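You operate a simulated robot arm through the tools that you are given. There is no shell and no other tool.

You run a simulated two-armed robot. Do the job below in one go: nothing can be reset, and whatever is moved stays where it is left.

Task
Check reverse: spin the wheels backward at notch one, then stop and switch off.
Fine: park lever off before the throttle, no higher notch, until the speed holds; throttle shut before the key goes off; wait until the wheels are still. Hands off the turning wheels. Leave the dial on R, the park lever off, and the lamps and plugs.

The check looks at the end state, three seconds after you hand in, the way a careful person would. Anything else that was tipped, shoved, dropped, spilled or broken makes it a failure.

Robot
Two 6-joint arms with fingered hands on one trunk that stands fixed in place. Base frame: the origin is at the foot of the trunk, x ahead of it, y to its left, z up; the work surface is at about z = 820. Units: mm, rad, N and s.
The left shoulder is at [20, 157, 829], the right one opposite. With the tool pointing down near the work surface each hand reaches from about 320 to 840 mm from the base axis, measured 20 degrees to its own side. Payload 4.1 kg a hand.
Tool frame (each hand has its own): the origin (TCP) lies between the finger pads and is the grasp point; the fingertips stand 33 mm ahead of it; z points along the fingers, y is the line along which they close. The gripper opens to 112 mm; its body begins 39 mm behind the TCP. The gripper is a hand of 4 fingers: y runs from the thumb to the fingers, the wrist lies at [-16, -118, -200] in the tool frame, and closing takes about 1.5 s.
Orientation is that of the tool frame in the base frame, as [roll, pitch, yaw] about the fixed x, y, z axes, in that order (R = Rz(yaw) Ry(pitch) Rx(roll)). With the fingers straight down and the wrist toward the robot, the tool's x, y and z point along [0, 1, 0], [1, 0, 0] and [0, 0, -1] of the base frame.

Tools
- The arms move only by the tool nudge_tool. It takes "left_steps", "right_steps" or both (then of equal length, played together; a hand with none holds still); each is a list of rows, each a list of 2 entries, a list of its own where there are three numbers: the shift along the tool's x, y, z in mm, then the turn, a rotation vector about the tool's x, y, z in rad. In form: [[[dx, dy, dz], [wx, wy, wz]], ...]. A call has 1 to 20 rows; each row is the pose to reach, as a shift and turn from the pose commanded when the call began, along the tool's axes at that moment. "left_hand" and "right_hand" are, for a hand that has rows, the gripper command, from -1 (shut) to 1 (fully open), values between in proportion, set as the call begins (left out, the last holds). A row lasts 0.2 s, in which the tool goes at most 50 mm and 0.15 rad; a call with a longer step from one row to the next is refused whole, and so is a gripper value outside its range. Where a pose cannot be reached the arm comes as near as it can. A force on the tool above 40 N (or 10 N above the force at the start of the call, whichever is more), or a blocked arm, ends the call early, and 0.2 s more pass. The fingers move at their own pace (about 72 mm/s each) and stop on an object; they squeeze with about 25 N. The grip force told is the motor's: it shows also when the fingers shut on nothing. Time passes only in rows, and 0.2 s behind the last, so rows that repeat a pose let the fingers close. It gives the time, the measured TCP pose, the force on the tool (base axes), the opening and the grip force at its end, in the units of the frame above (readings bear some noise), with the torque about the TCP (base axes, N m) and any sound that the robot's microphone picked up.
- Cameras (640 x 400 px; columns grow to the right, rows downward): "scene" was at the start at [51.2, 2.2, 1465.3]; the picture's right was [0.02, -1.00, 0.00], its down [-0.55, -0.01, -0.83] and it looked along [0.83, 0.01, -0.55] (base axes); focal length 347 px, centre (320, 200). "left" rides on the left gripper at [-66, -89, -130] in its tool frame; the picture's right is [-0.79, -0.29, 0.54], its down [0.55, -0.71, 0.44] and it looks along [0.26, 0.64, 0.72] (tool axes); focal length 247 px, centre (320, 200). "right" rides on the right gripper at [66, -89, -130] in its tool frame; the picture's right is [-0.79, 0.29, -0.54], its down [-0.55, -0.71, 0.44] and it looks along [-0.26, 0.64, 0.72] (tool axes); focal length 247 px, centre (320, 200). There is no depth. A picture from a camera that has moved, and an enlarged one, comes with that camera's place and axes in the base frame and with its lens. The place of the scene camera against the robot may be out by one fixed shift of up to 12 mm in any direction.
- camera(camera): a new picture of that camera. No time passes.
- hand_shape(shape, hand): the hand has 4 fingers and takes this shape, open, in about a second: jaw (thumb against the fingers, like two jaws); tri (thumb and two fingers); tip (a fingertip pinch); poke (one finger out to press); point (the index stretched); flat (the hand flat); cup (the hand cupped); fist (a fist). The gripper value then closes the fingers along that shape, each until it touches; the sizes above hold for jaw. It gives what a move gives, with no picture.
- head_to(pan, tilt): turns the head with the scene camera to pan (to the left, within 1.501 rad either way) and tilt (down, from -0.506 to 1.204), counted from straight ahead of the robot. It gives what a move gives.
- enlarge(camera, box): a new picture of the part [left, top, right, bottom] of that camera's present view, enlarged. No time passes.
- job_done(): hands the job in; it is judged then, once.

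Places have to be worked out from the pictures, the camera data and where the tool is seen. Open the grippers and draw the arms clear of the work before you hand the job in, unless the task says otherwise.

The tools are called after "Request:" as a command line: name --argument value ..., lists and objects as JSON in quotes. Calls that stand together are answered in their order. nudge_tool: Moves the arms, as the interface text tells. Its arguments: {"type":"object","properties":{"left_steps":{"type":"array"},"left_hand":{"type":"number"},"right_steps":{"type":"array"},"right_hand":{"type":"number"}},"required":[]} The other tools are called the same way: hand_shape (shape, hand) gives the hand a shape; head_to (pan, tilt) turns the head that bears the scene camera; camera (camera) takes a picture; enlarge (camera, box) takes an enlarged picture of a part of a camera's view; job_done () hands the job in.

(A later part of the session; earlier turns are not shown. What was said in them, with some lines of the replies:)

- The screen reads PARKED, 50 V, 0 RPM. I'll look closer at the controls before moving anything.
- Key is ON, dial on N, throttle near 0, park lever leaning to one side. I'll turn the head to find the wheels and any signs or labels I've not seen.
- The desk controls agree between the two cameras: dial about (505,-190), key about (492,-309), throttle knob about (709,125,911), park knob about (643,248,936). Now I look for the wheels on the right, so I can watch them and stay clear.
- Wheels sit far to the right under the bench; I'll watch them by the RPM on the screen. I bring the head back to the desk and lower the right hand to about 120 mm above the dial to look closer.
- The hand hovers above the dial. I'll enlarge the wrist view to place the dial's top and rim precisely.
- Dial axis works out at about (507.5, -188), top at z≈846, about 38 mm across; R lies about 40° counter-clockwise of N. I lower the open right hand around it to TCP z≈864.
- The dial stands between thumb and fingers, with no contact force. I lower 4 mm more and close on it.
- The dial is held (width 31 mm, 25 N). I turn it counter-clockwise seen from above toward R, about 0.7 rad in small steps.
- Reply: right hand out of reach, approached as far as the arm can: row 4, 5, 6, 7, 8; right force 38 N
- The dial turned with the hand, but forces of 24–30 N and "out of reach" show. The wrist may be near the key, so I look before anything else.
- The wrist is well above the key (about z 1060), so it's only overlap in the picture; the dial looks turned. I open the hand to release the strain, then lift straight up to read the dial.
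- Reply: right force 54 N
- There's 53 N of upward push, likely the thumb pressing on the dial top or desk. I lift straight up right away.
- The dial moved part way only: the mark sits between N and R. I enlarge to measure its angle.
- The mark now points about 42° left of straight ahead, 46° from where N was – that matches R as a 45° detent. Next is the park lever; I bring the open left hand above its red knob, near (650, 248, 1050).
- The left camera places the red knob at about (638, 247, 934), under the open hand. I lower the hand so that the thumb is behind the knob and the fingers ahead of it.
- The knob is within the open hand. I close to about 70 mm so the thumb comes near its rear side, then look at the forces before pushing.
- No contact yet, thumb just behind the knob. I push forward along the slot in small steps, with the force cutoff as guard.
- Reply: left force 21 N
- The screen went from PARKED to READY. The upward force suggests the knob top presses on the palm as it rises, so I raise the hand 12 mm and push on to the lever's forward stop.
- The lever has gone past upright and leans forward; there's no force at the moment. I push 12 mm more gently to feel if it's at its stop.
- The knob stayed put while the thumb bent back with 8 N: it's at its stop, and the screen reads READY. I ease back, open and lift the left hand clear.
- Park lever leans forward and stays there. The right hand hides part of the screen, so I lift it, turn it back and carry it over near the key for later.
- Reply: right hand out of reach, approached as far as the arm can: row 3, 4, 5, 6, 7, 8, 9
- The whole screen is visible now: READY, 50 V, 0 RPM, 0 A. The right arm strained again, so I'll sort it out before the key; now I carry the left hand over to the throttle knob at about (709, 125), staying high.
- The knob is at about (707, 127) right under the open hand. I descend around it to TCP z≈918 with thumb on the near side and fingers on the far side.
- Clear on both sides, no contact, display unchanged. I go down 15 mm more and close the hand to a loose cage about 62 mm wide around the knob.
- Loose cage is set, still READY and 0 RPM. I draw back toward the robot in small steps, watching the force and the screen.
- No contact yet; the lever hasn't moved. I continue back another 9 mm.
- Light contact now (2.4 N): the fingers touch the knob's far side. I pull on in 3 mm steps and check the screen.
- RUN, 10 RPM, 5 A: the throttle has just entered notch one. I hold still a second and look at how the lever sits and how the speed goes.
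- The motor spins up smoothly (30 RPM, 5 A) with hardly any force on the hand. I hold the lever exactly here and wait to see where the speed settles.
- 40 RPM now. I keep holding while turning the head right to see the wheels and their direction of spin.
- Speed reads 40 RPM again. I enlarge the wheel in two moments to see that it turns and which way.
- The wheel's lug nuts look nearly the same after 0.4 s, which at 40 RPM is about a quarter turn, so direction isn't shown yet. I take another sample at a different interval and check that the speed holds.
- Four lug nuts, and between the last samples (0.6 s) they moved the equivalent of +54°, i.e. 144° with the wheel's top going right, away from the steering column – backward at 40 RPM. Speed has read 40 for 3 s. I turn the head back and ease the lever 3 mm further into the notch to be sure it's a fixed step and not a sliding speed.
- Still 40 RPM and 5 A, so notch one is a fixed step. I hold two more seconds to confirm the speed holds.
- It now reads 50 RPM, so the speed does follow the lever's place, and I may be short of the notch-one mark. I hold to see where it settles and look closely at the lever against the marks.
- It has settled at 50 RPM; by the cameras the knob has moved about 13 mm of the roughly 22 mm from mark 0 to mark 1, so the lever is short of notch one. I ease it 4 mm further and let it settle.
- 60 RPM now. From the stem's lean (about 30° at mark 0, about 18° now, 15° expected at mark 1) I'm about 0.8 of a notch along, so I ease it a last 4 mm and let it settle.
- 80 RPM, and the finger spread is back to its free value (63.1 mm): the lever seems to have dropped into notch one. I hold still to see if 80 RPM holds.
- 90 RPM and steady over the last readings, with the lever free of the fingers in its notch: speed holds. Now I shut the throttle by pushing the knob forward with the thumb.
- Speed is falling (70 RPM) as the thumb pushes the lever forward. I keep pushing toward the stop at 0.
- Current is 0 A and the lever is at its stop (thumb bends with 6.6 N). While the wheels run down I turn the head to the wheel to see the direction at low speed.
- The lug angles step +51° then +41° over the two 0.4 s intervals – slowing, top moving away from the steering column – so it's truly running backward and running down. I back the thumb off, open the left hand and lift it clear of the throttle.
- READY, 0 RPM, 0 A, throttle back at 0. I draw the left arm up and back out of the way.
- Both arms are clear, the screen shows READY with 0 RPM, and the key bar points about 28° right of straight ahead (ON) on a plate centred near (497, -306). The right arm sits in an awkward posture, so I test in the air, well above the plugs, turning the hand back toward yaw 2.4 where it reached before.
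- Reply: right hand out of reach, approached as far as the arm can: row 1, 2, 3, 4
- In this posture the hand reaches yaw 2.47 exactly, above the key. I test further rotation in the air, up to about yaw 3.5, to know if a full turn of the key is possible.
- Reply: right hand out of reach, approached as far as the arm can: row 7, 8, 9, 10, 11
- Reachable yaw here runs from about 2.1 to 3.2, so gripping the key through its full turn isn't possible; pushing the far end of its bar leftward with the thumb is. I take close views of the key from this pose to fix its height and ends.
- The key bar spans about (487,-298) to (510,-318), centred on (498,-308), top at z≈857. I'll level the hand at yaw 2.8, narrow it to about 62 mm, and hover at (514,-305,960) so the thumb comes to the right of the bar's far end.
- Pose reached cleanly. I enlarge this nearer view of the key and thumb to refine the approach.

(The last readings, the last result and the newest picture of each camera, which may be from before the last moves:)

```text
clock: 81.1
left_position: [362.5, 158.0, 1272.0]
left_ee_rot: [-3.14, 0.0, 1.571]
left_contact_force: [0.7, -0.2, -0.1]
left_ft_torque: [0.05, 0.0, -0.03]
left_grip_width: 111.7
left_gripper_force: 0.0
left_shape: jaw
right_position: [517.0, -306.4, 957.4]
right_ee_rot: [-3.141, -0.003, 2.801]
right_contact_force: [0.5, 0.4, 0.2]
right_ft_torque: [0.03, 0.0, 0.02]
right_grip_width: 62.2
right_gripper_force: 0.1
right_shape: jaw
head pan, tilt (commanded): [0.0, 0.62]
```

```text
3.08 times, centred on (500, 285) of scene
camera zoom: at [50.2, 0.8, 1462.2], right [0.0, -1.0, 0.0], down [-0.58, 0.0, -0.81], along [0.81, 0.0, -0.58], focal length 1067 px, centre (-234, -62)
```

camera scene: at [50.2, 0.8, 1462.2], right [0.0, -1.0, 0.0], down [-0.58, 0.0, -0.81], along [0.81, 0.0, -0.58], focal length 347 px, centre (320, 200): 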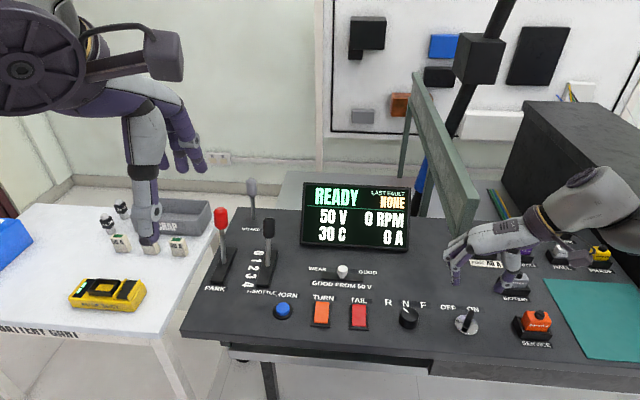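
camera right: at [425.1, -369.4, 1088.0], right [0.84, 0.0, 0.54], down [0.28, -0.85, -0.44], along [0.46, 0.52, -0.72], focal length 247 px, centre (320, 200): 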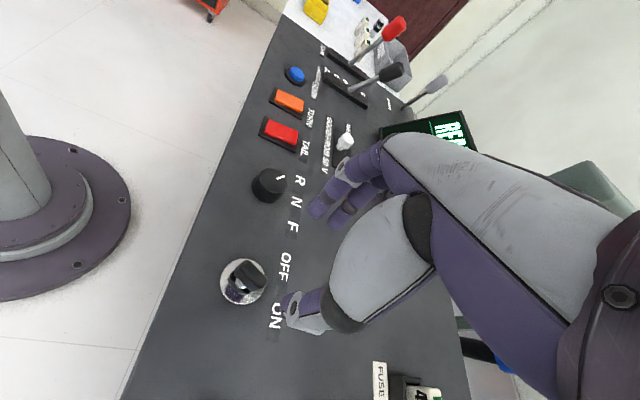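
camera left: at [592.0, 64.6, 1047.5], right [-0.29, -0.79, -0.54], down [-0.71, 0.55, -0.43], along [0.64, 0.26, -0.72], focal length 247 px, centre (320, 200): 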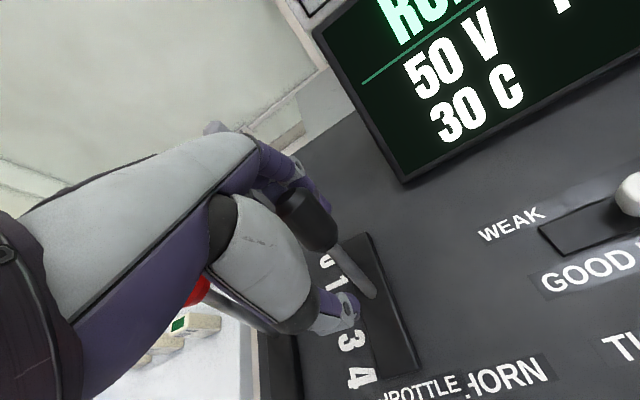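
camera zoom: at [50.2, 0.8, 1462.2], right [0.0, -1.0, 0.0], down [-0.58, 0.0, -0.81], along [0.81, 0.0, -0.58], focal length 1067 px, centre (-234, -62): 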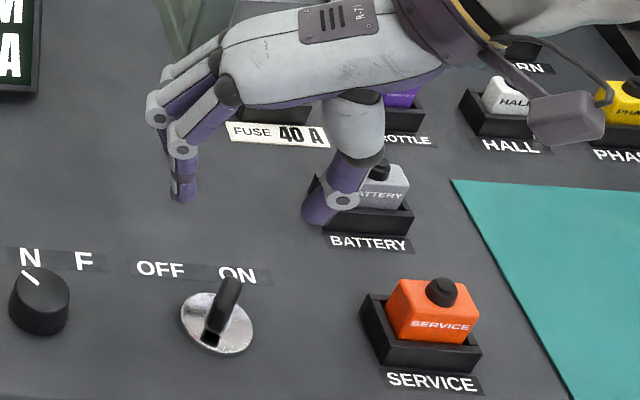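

The key pivot is at (498.5,-308), bar at about -32°, top z≈850. The thumb is about 14 mm clear to its right, so I descend to TCP z≈864 with a 2 mm side correction.

Request:
nudge_tool --right_steps '[[[1, 0, 14], [0, 0, 0]], [[2.3, 0, 28], [0, 0, 0]], [[2.3, 0, 42], [0, 0, 0]], [[2.3, 0, 55], [0, 0, 0]], [[2.3, 0, 67], [0, 0, 0]], [[2.3, 0, 77], [0, 0, 0]], [[2.3, 0, 85], [0, 0, 0]], [[2.3, 0, 93], [0, 0, 0]], [[2.3, 0, 93], [0, 0, 0]]]'

Request:
camera --camera "right"

Request:
enlarge --camera "scene" --box '[380, 220, 560, 350]'

```text
clock: 83.1
left_position: [362.8, 157.7, 1271.5]
left_ee_rot: [-3.141, 0.0, 1.572]
left_contact_force: [-1.1, -0.8, 1.3]
left_ft_torque: [0.02, 0.04, 0.01]
left_grip_width: 111.7
left_gripper_force: 0.1
left_shape: jaw
right_position: [512.6, -306.1, 867.4]
right_ee_rot: [-3.141, -0.002, 2.801]
right_contact_force: [0.2, 0.7, -0.3]
right_ft_torque: [0.01, 0.0, -0.02]
right_grip_width: 62.0
right_gripper_force: 0.0
right_shape: jaw
head pan, tilt (commanded): [0.0, 0.62]
```

```text
taken
camera right: at [420.8, -368.6, 997.2], right [0.84, 0.0, 0.54], down [0.28, -0.85, -0.44], along [0.45, 0.52, -0.72], focal length 247 px, centre (320, 200)
```

right: 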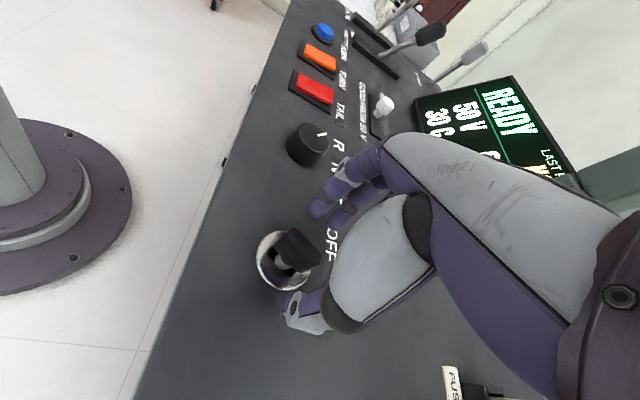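

```text
3.08 times, centred on (470, 285) of scene
camera zoom: at [50.2, 0.8, 1462.2], right [0.0, -1.0, 0.0], down [-0.58, 0.0, -0.81], along [0.81, 0.0, -0.58], focal length 1067 px, centre (-142, -62)
```

zoom: 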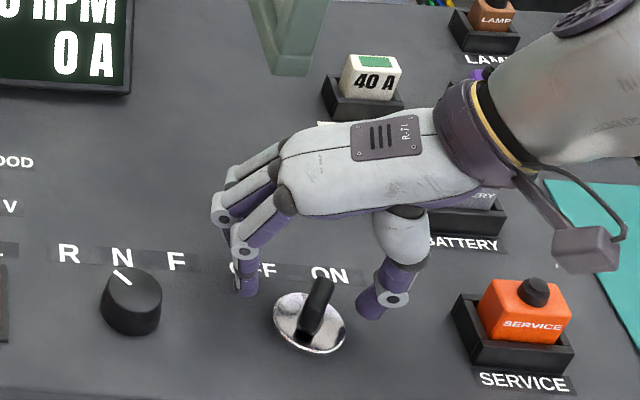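

The thumb stands just right of the bar, fingers left of it, clear of the dial. I lower 3 mm and push left along the tool's y in small steps.

Request:
nudge_tool --right_steps '[[[0, 0, 3], [0, 0, 0]], [[0, 3, 3], [0, 0, 0]], [[0, 6, 3], [0, 0, 0]], [[0, 9, 3], [0, 0, 0]], [[0, 12, 3], [0, 0, 0]], [[0, 14, 3], [0, 0, 0]], [[0, 16, 3], [0, 0, 0]], [[0, 18, 3], [0, 0, 0]], [[0, 18, 3], [0, 0, 0]]]'

Request:
camera --camera "right"

Request:
enlarge --camera "scene" --box '[380, 220, 560, 350]'

```text
clock: 85.1
left_position: [363.4, 157.7, 1271.6]
left_ee_rot: [-3.141, 0.0, 1.573]
left_contact_force: [-0.6, 0.4, 0.4]
left_ft_torque: [0.0, -0.04, -0.01]
left_grip_width: 111.9
left_gripper_force: 0.0
left_shape: jaw
right_position: [519.5, -289.3, 861.7]
right_ee_rot: [3.142, -0.004, 2.8]
right_contact_force: [-0.2, -0.3, 0.9]
right_ft_torque: [-0.07, 0.09, 0.0]
right_grip_width: 62.7
right_gripper_force: 0.1
right_shape: jaw
head pan, tilt (commanded): [0.0, 0.62]
```

```text
taken
camera right: at [427.2, -352.7, 992.4], right [0.84, 0.0, 0.54], down [0.28, -0.85, -0.44], along [0.46, 0.52, -0.72], focal length 247 px, centre (320, 200)
```

right: 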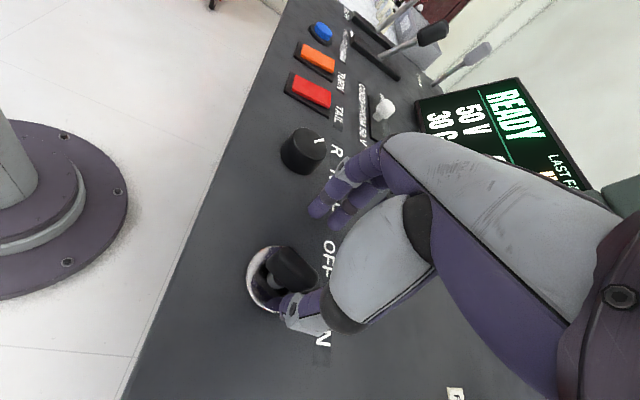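

```text
3.08 times, centred on (470, 285) of scene
camera zoom: at [50.1, 0.8, 1462.2], right [0.0, -1.0, 0.0], down [-0.58, 0.0, -0.81], along [0.81, 0.0, -0.58], focal length 1067 px, centre (-142, -62)
```

zoom: 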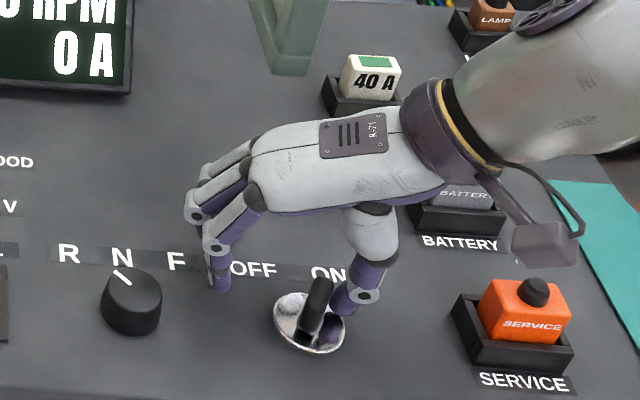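

The thumb is now right beside the bar, key not moved yet. I push on in 2 mm steps.

Request:
nudge_tool --right_steps '[[[0, 2, 0], [0, 0, 0]], [[0, 4, 0], [0, 0, 0]], [[0, 6, 0], [0, 0, 0]], [[0, 8, 0], [0, 0, 0]], [[0, 10, 0], [0, 0, 0]], [[0, 10, 0], [0, 0, 0]]]'

Request:
enlarge --camera "right" --box '[220, 200, 380, 350]'

Request:
enlarge --camera "scene" --box '[300, 170, 560, 350]'

```text
clock: 86.5
left_position: [364.6, 157.4, 1270.0]
left_ee_rot: [-3.141, 0.0, 1.57]
left_contact_force: [0.3, 0.4, 0.0]
left_ft_torque: [-0.03, 0.01, 0.01]
left_grip_width: 112.0
left_gripper_force: 0.0
left_shape: jaw
right_position: [521.5, -280.7, 864.7]
right_ee_rot: [3.142, -0.003, 2.802]
right_contact_force: [1.2, -2.4, -1.3]
right_ft_torque: [0.0, -0.08, 0.04]
right_grip_width: 64.0
right_gripper_force: 0.0
right_shape: jaw
head pan, tilt (commanded): [0.0, 0.62]
```

```text
2.67 times, centred on (300, 275) of right
camera zoom: at [429.6, -342.6, 993.9], right [0.84, 0.0, 0.54], down [0.28, -0.85, -0.44], along [0.46, 0.52, -0.72], focal length 659 px, centre (373, 0)
```

zoom: 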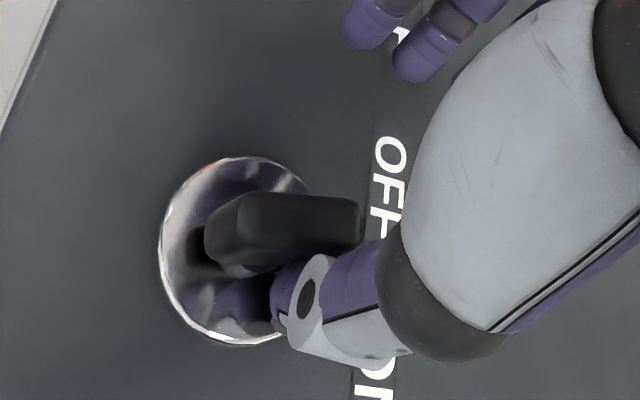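

```text
2.22 times, centred on (430, 260) of scene
camera zoom: at [50.2, 0.7, 1462.2], right [0.0, -1.0, 0.0], down [-0.58, 0.0, -0.81], along [0.81, 0.0, -0.58], focal length 771 px, centre (76, 67)
```

zoom: 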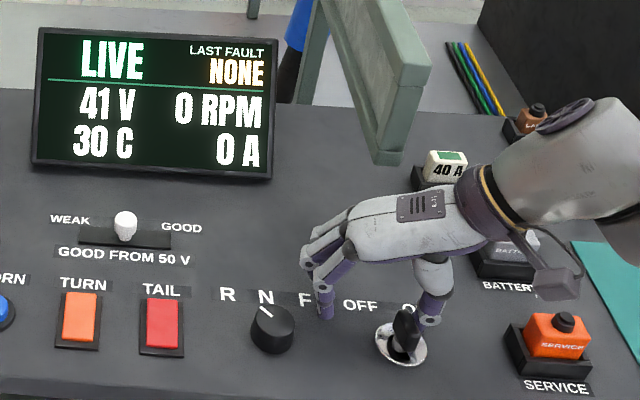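

The key has turned and the screen went to LIVE with the voltage decaying (41 V), so the power is off. I push on so the key sits fully at OFF.

Request:
nudge_tool --right_steps '[[[0, 2, 0], [0, 0, 0]], [[0, 4, 0], [0, 0, 0]], [[0, 6, 0], [0, 0, 0]], [[0, 8, 0], [0, 0, 0]], [[0, 8, 0], [0, 0, 0]]]'

Request:
enlarge --camera "right" --box '[220, 200, 380, 350]'

Request:
enlarge --camera "scene" --box '[300, 170, 560, 350]'

```text
clock: 87.7
left_position: [363.4, 157.0, 1270.9]
left_ee_rot: [-3.141, -0.001, 1.572]
left_contact_force: [0.2, -0.4, 0.6]
left_ft_torque: [0.0, 0.03, 0.01]
left_grip_width: 112.0
left_gripper_force: 0.0
left_shape: jaw
right_position: [523.6, -271.5, 863.9]
right_ee_rot: [-3.141, -0.004, 2.802]
right_contact_force: [0.0, -5.2, -1.6]
right_ft_torque: [-0.09, -0.02, 0.11]
right_grip_width: 67.0
right_gripper_force: 0.1
right_shape: jaw
head pan, tilt (commanded): [0.0, 0.62]
```

```text
2.67 times, centred on (300, 275) of right
camera zoom: at [432.5, -334.2, 994.2], right [0.84, 0.0, 0.54], down [0.28, -0.85, -0.44], along [0.46, 0.52, -0.72], focal length 659 px, centre (373, 0)
```

zoom: 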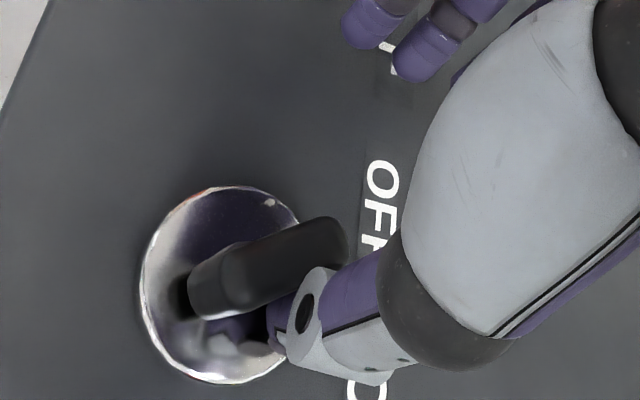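

```text
2.22 times, centred on (430, 260) of scene
camera zoom: at [50.2, 0.6, 1462.2], right [0.0, -1.0, 0.0], down [-0.58, 0.0, -0.81], along [0.81, 0.0, -0.58], focal length 771 px, centre (76, 67)
```

zoom: 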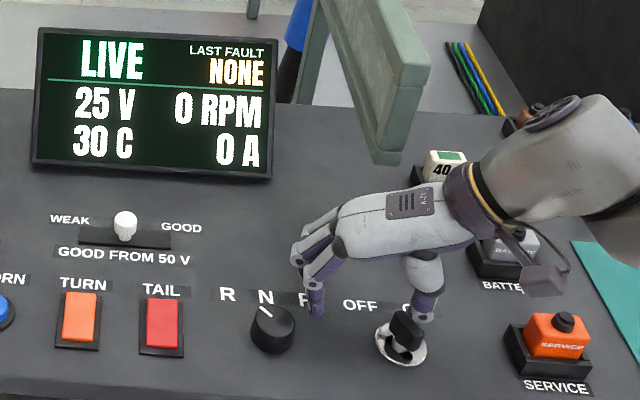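

The key follows the thumb (voltage 25 V and falling). Before pushing further I check how close the fingers are to the dial.

Request:
camera --camera "right"

Request:
enlarge --camera "scene" --box '[385, 270, 505, 350]'

Request:
enlarge --camera "right" --box '[250, 100, 410, 220]'

```text
taken
camera right: at [432.5, -334.2, 994.2], right [0.84, 0.0, 0.54], down [0.28, -0.85, -0.44], along [0.46, 0.52, -0.72], focal length 247 px, centre (320, 200)
```

right: 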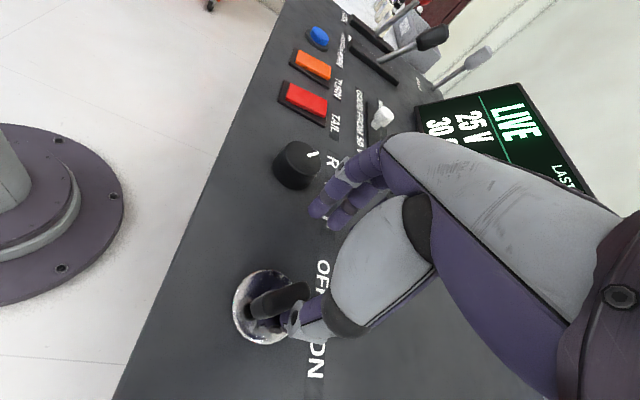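

```text
5.00 times, centred on (445, 310) of scene
camera zoom: at [50.2, 0.6, 1462.2], right [0.0, -1.0, 0.0], down [-0.58, 0.0, -0.81], along [0.81, 0.0, -0.58], focal length 1734 px, centre (-305, -350)
```

zoom: 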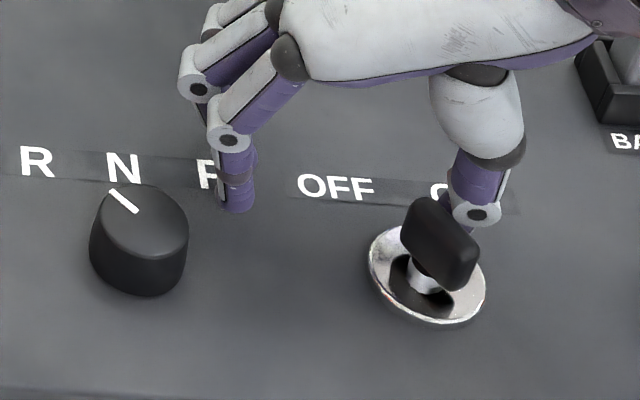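

```text
3.33 times, centred on (330, 160) of right
camera zoom: at [432.5, -334.2, 994.2], right [0.84, 0.0, 0.54], down [0.28, -0.85, -0.44], along [0.46, 0.52, -0.72], focal length 823 px, centre (287, 333)
```

zoom: 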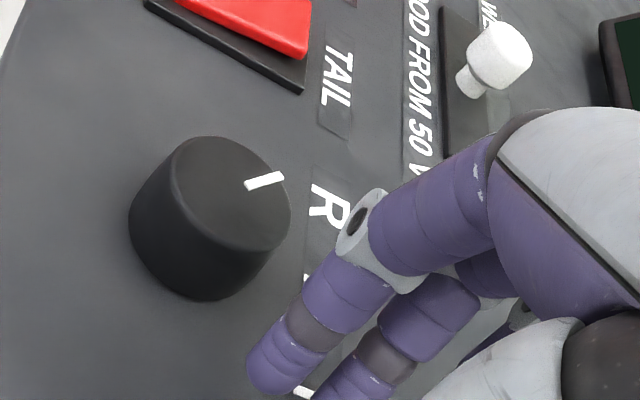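

The nearest finger is still about 20 mm from the dial. The bar now stands at about +20°, near OFF; I push 5 mm more to feel whether it's at the stop.

Request:
nudge_tool --right_steps '[[[0, 2, 0], [0, 0, 0]], [[0, 4, 0], [0, 0, 0]], [[0, 5, 0], [0, 0, 0]], [[0, 5, 0], [0, 0, 0]]]'

Request:
enlarge --camera "right" --box '[220, 200, 380, 350]'

Request:
enlarge --camera "scene" --box '[300, 170, 560, 350]'

```text
clock: 88.7
left_position: [364.2, 158.0, 1271.6]
left_ee_rot: [3.141, 0.001, 1.57]
left_contact_force: [0.0, -0.7, -0.2]
left_ft_torque: [0.01, 0.0, -0.02]
left_grip_width: 111.8
left_gripper_force: 0.0
left_shape: jaw
right_position: [525.4, -267.2, 862.7]
right_ee_rot: [-3.141, -0.003, 2.801]
right_contact_force: [-1.0, -8.0, 2.7]
right_ft_torque: [-0.28, 0.08, 0.07]
right_grip_width: 68.8
right_gripper_force: 0.1
right_shape: jaw
head pan, tilt (commanded): [0.0, 0.62]
```

```text
2.67 times, centred on (300, 275) of right
camera zoom: at [434.2, -330.8, 993.0], right [0.84, 0.0, 0.54], down [0.28, -0.85, -0.44], along [0.46, 0.52, -0.72], focal length 659 px, centre (373, 0)
```

zoom: 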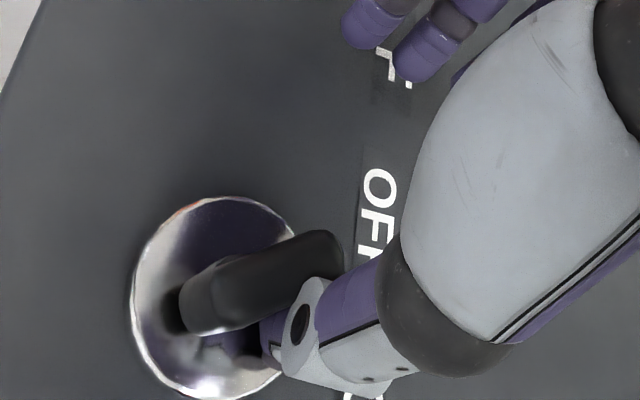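

```text
2.22 times, centred on (430, 260) of scene
camera zoom: at [50.1, 0.6, 1462.2], right [0.0, -1.0, 0.0], down [-0.58, 0.0, -0.81], along [0.81, 0.0, -0.58], focal length 771 px, centre (76, 67)
```

zoom: 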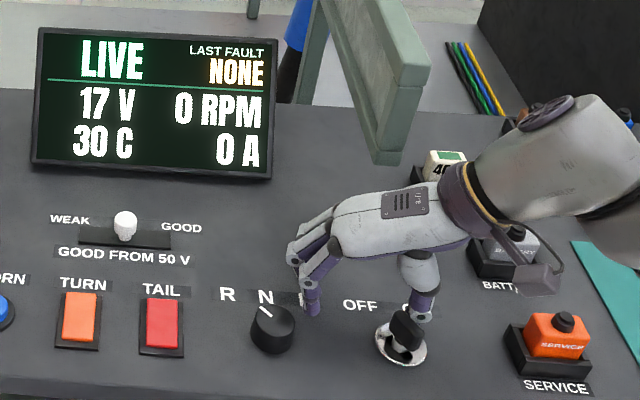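

The bar stays at about +20° while the thumb force rises to 8 N: the key is at its OFF stop. I back the thumb away and lift the hand straight up.

Request:
nudge_tool --right_steps '[[[0, -5, 0], [0, 0, 0]], [[0, -10, 0], [0, 0, 0]], [[0, -16, 0], [0, 0, 0]], [[0, -20, 0], [0, 0, 0]], [[0, -20, -15], [0, 0, 0]], [[0, -20, -35], [0, 0, 0]], [[0, -20, -60], [0, 0, 0]], [[0, -20, -90], [0, 0, 0]], [[0, -20, -120], [0, 0, 0]], [[0, -20, -150], [0, 0, 0]], [[0, -20, -180], [0, 0, 0]]]'

Request:
camera --camera "right"

Request:
camera --camera "scene"

Request:
enlarge --camera "scene" --box '[375, 280, 505, 350]'

```text
clock: 91.1
left_position: [364.4, 157.5, 1272.3]
left_ee_rot: [-3.141, -0.001, 1.57]
left_contact_force: [0.2, 0.2, -0.4]
left_ft_torque: [0.03, 0.03, 0.02]
left_grip_width: 112.0
left_gripper_force: 0.1
left_shape: jaw
right_position: [522.8, -284.5, 1045.4]
right_ee_rot: [3.141, -0.003, 2.802]
right_contact_force: [-0.2, 0.0, 0.2]
right_ft_torque: [-0.01, -0.01, 0.01]
right_grip_width: 62.2
right_gripper_force: 0.1
right_shape: jaw
head pan, tilt (commanded): [0.0, 0.62]
```

```text
taken
camera right: at [430.9, -346.6, 1175.8], right [0.84, 0.0, 0.54], down [0.28, -0.85, -0.44], along [0.45, 0.52, -0.72], focal length 247 px, centre (320, 200)
```

right: 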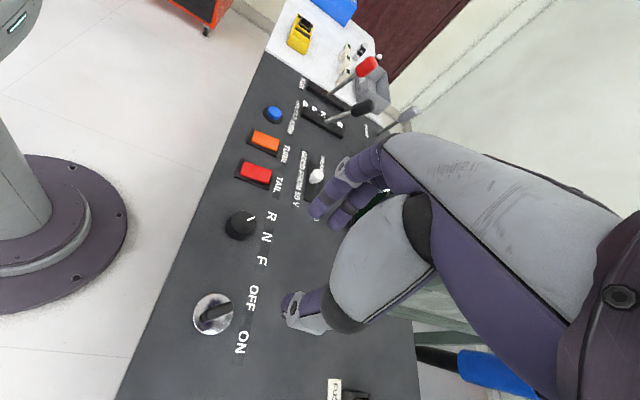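

```text
taken
camera scene: at [50.3, 0.7, 1462.2], right [0.0, -1.0, 0.0], down [-0.58, 0.0, -0.81], along [0.81, 0.0, -0.58], focal length 347 px, centre (320, 200)
```

scene: 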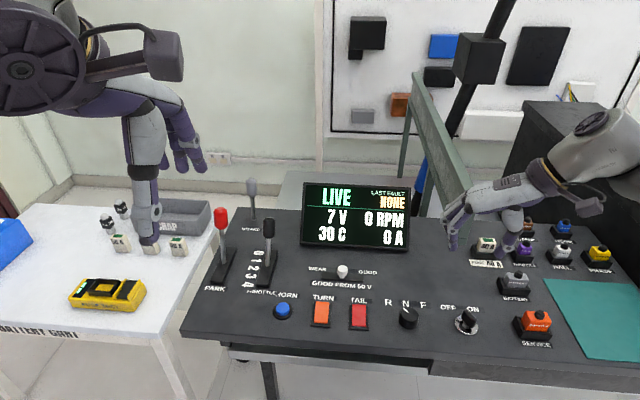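

```text
4.92 times, centred on (440, 315) of scene
camera zoom: at [50.3, 0.7, 1462.2], right [0.0, -1.0, 0.0], down [-0.58, 0.0, -0.81], along [0.81, 0.0, -0.58], focal length 1708 px, centre (-271, -366)
```

zoom: 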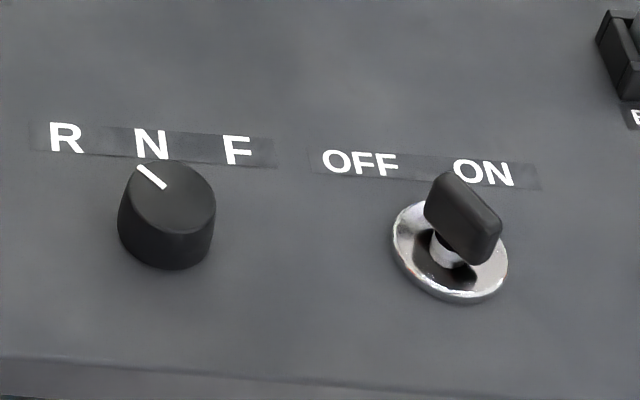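

The key bar points to the OFF side and the residual voltage is down to 7 V. I enlarge to verify key and dial, then raise the right hand further and back.

Request:
enlarge --camera "right" --box '[180, 190, 300, 360]'

Request:
nudge_tool --right_steps '[[[0, 0, -20], [0, 0, 0]], [[8, -5, -40], [0, 0, 0]], [[17, -11, -60], [0, 0, 0]], [[26, -17, -80], [0, 0, 0]], [[35, -23, -100], [0, 0, 0]], [[44, -29, -115], [0, 0, 0]], [[53, -35, -130], [0, 0, 0]], [[61, -40, -140], [0, 0, 0]], [[68.7, -45.6, -150], [0, 0, 0]], [[68.7, -45.6, -150], [0, 0, 0]]]' --right_hand 1

Request:
camera --camera "scene"

Request:
camera --camera "right"

```text
2.35 times, centred on (240, 275) of right
camera zoom: at [430.9, -346.6, 1175.8], right [0.84, 0.0, 0.54], down [0.28, -0.85, -0.44], along [0.45, 0.52, -0.72], focal length 581 px, centre (508, 24)
```

zoom: 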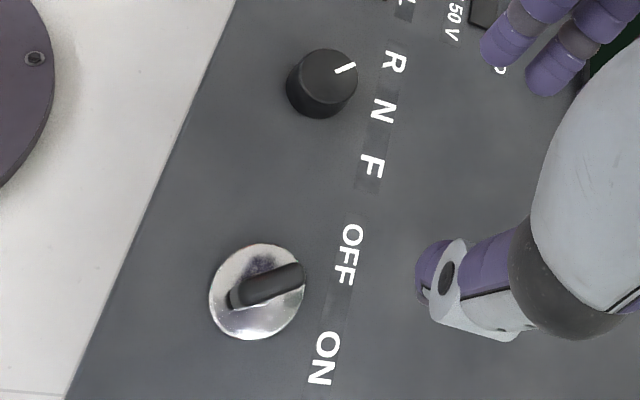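

```text
clock: 93.3
left_position: [363.4, 157.9, 1271.1]
left_ee_rot: [-3.141, 0.0, 1.571]
left_contact_force: [0.1, 0.0, -0.4]
left_ft_torque: [-0.01, -0.01, 0.02]
left_grip_width: 111.7
left_gripper_force: 0.1
left_shape: jaw
right_position: [441.0, -307.5, 1193.3]
right_ee_rot: [-3.141, -0.005, 2.802]
right_contact_force: [0.7, 1.0, -1.3]
right_ft_torque: [0.02, -0.02, 0.01]
right_grip_width: 111.7
right_gripper_force: 0.0
right_shape: jaw
head pan, tilt (commanded): [0.0, 0.62]
```

```text
taken
camera scene: at [50.2, 0.8, 1462.2], right [0.0, -1.0, 0.0], down [-0.58, 0.0, -0.81], along [0.81, 0.0, -0.58], focal length 347 px, centre (320, 200)
```

scene: 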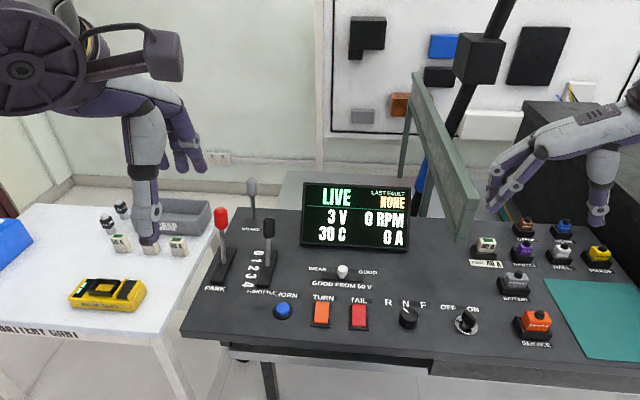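

```text
taken
camera right: at [349.0, -370.2, 1323.1], right [0.84, 0.0, 0.54], down [0.28, -0.85, -0.44], along [0.46, 0.52, -0.72], focal length 247 px, centre (320, 200)
```

right: 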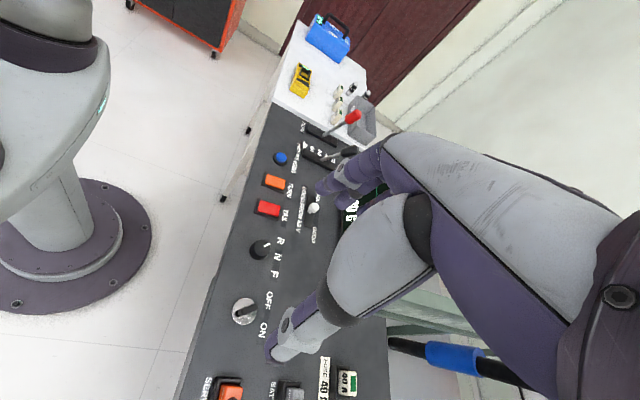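

The key line points straight at OFF and the dial mark at R; only 3 V remains. I wait two seconds and check everything once more.

Request:
nudge_tool --right_steps '[[[0, 0, 0], [0, 0, 0]], [[0, 0, 0], [0, 0, 0]], [[0, 0, 0], [0, 0, 0]], [[0, 0, 0], [0, 0, 0]], [[0, 0, 0], [0, 0, 0]], [[0, 0, 0], [0, 0, 0]], [[0, 0, 0], [0, 0, 0]], [[0, 0, 0], [0, 0, 0]], [[0, 0, 0], [0, 0, 0]], [[0, 0, 0], [0, 0, 0]], [[0, 0, 0], [0, 0, 0]], [[0, 0, 0], [0, 0, 0]]]'

Request:
enlarge --camera "scene" --box '[180, 170, 420, 350]'

Request:
enlarge --camera "scene" --box '[370, 200, 640, 370]'

```text
clock: 95.9
left_position: [363.5, 158.5, 1271.6]
left_ee_rot: [-3.142, 0.0, 1.571]
left_contact_force: [0.2, 0.0, 0.0]
left_ft_torque: [0.01, 0.05, 0.0]
left_grip_width: 111.9
left_gripper_force: 0.0
left_shape: jaw
right_position: [440.6, -307.9, 1192.9]
right_ee_rot: [3.141, -0.002, 2.802]
right_contact_force: [-0.8, -0.1, 0.3]
right_ft_torque: [0.02, -0.02, -0.01]
right_grip_width: 111.7
right_gripper_force: 0.2
right_shape: jaw
head pan, tilt (commanded): [0.0, 0.62]
```

```text
2.22 times, centred on (300, 260) of scene
camera zoom: at [50.2, 0.8, 1462.2], right [0.0, -1.0, 0.0], down [-0.58, 0.0, -0.81], along [0.81, 0.0, -0.58], focal length 771 px, centre (364, 67)
```

zoom: 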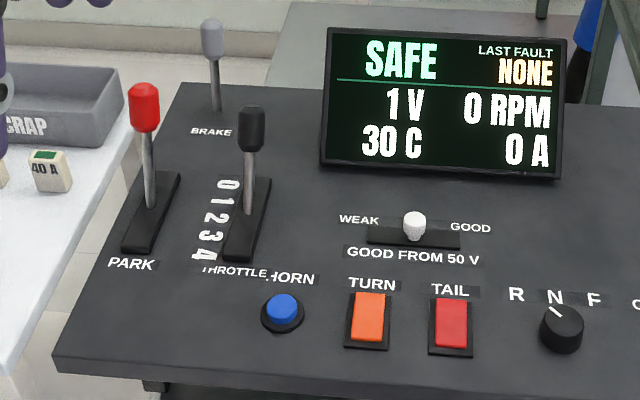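

```text
2.35 times, centred on (505, 285) of scene
camera zoom: at [50.2, 0.8, 1462.2], right [0.0, -1.0, 0.0], down [-0.58, 0.0, -0.81], along [0.81, 0.0, -0.58], focal length 816 px, centre (-115, 0)
```

zoom: 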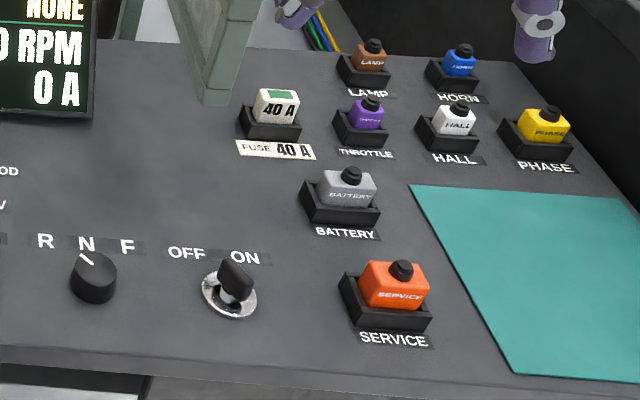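

The screen reads SAFE, 1 V, 0 RPM, 0 A, last fault NONE. The dial is on R, park lever off, throttle at 0 and key OFF, with lamps and plugs untouched and both arms open and clear, so I hand in.

Request:
job_done

```text
The job is handed in.
```

The reverse check is done and handed in. The wheels ran backward at notch one, the speed held at 90 RPM, and everything is now stopped and switched off.

- **Direction:** I set the dial to R and took the park lever off first. The lug nuts on the wheel showed it turning backward.
- **Throttle:** I moved it in small steps, so the speed went 40, 50 and 60 RPM before the lever dropped into notch one. It never went past notch one.
- **Shutdown:** I shut the throttle and waited for 0 RPM and 0 A before turning the key off. The last screen read SAFE, 1 V, 0 RPM, with no fault.
- **Left as asked:** The dial is on R and the park lever is off. Lamps, plugs and wheels were not touched. Both hands are open and clear of the desk.

While I was turning the dial, the right hand pressed down on it or the desk with about 53 N. I lifted off at once and saw no damage.
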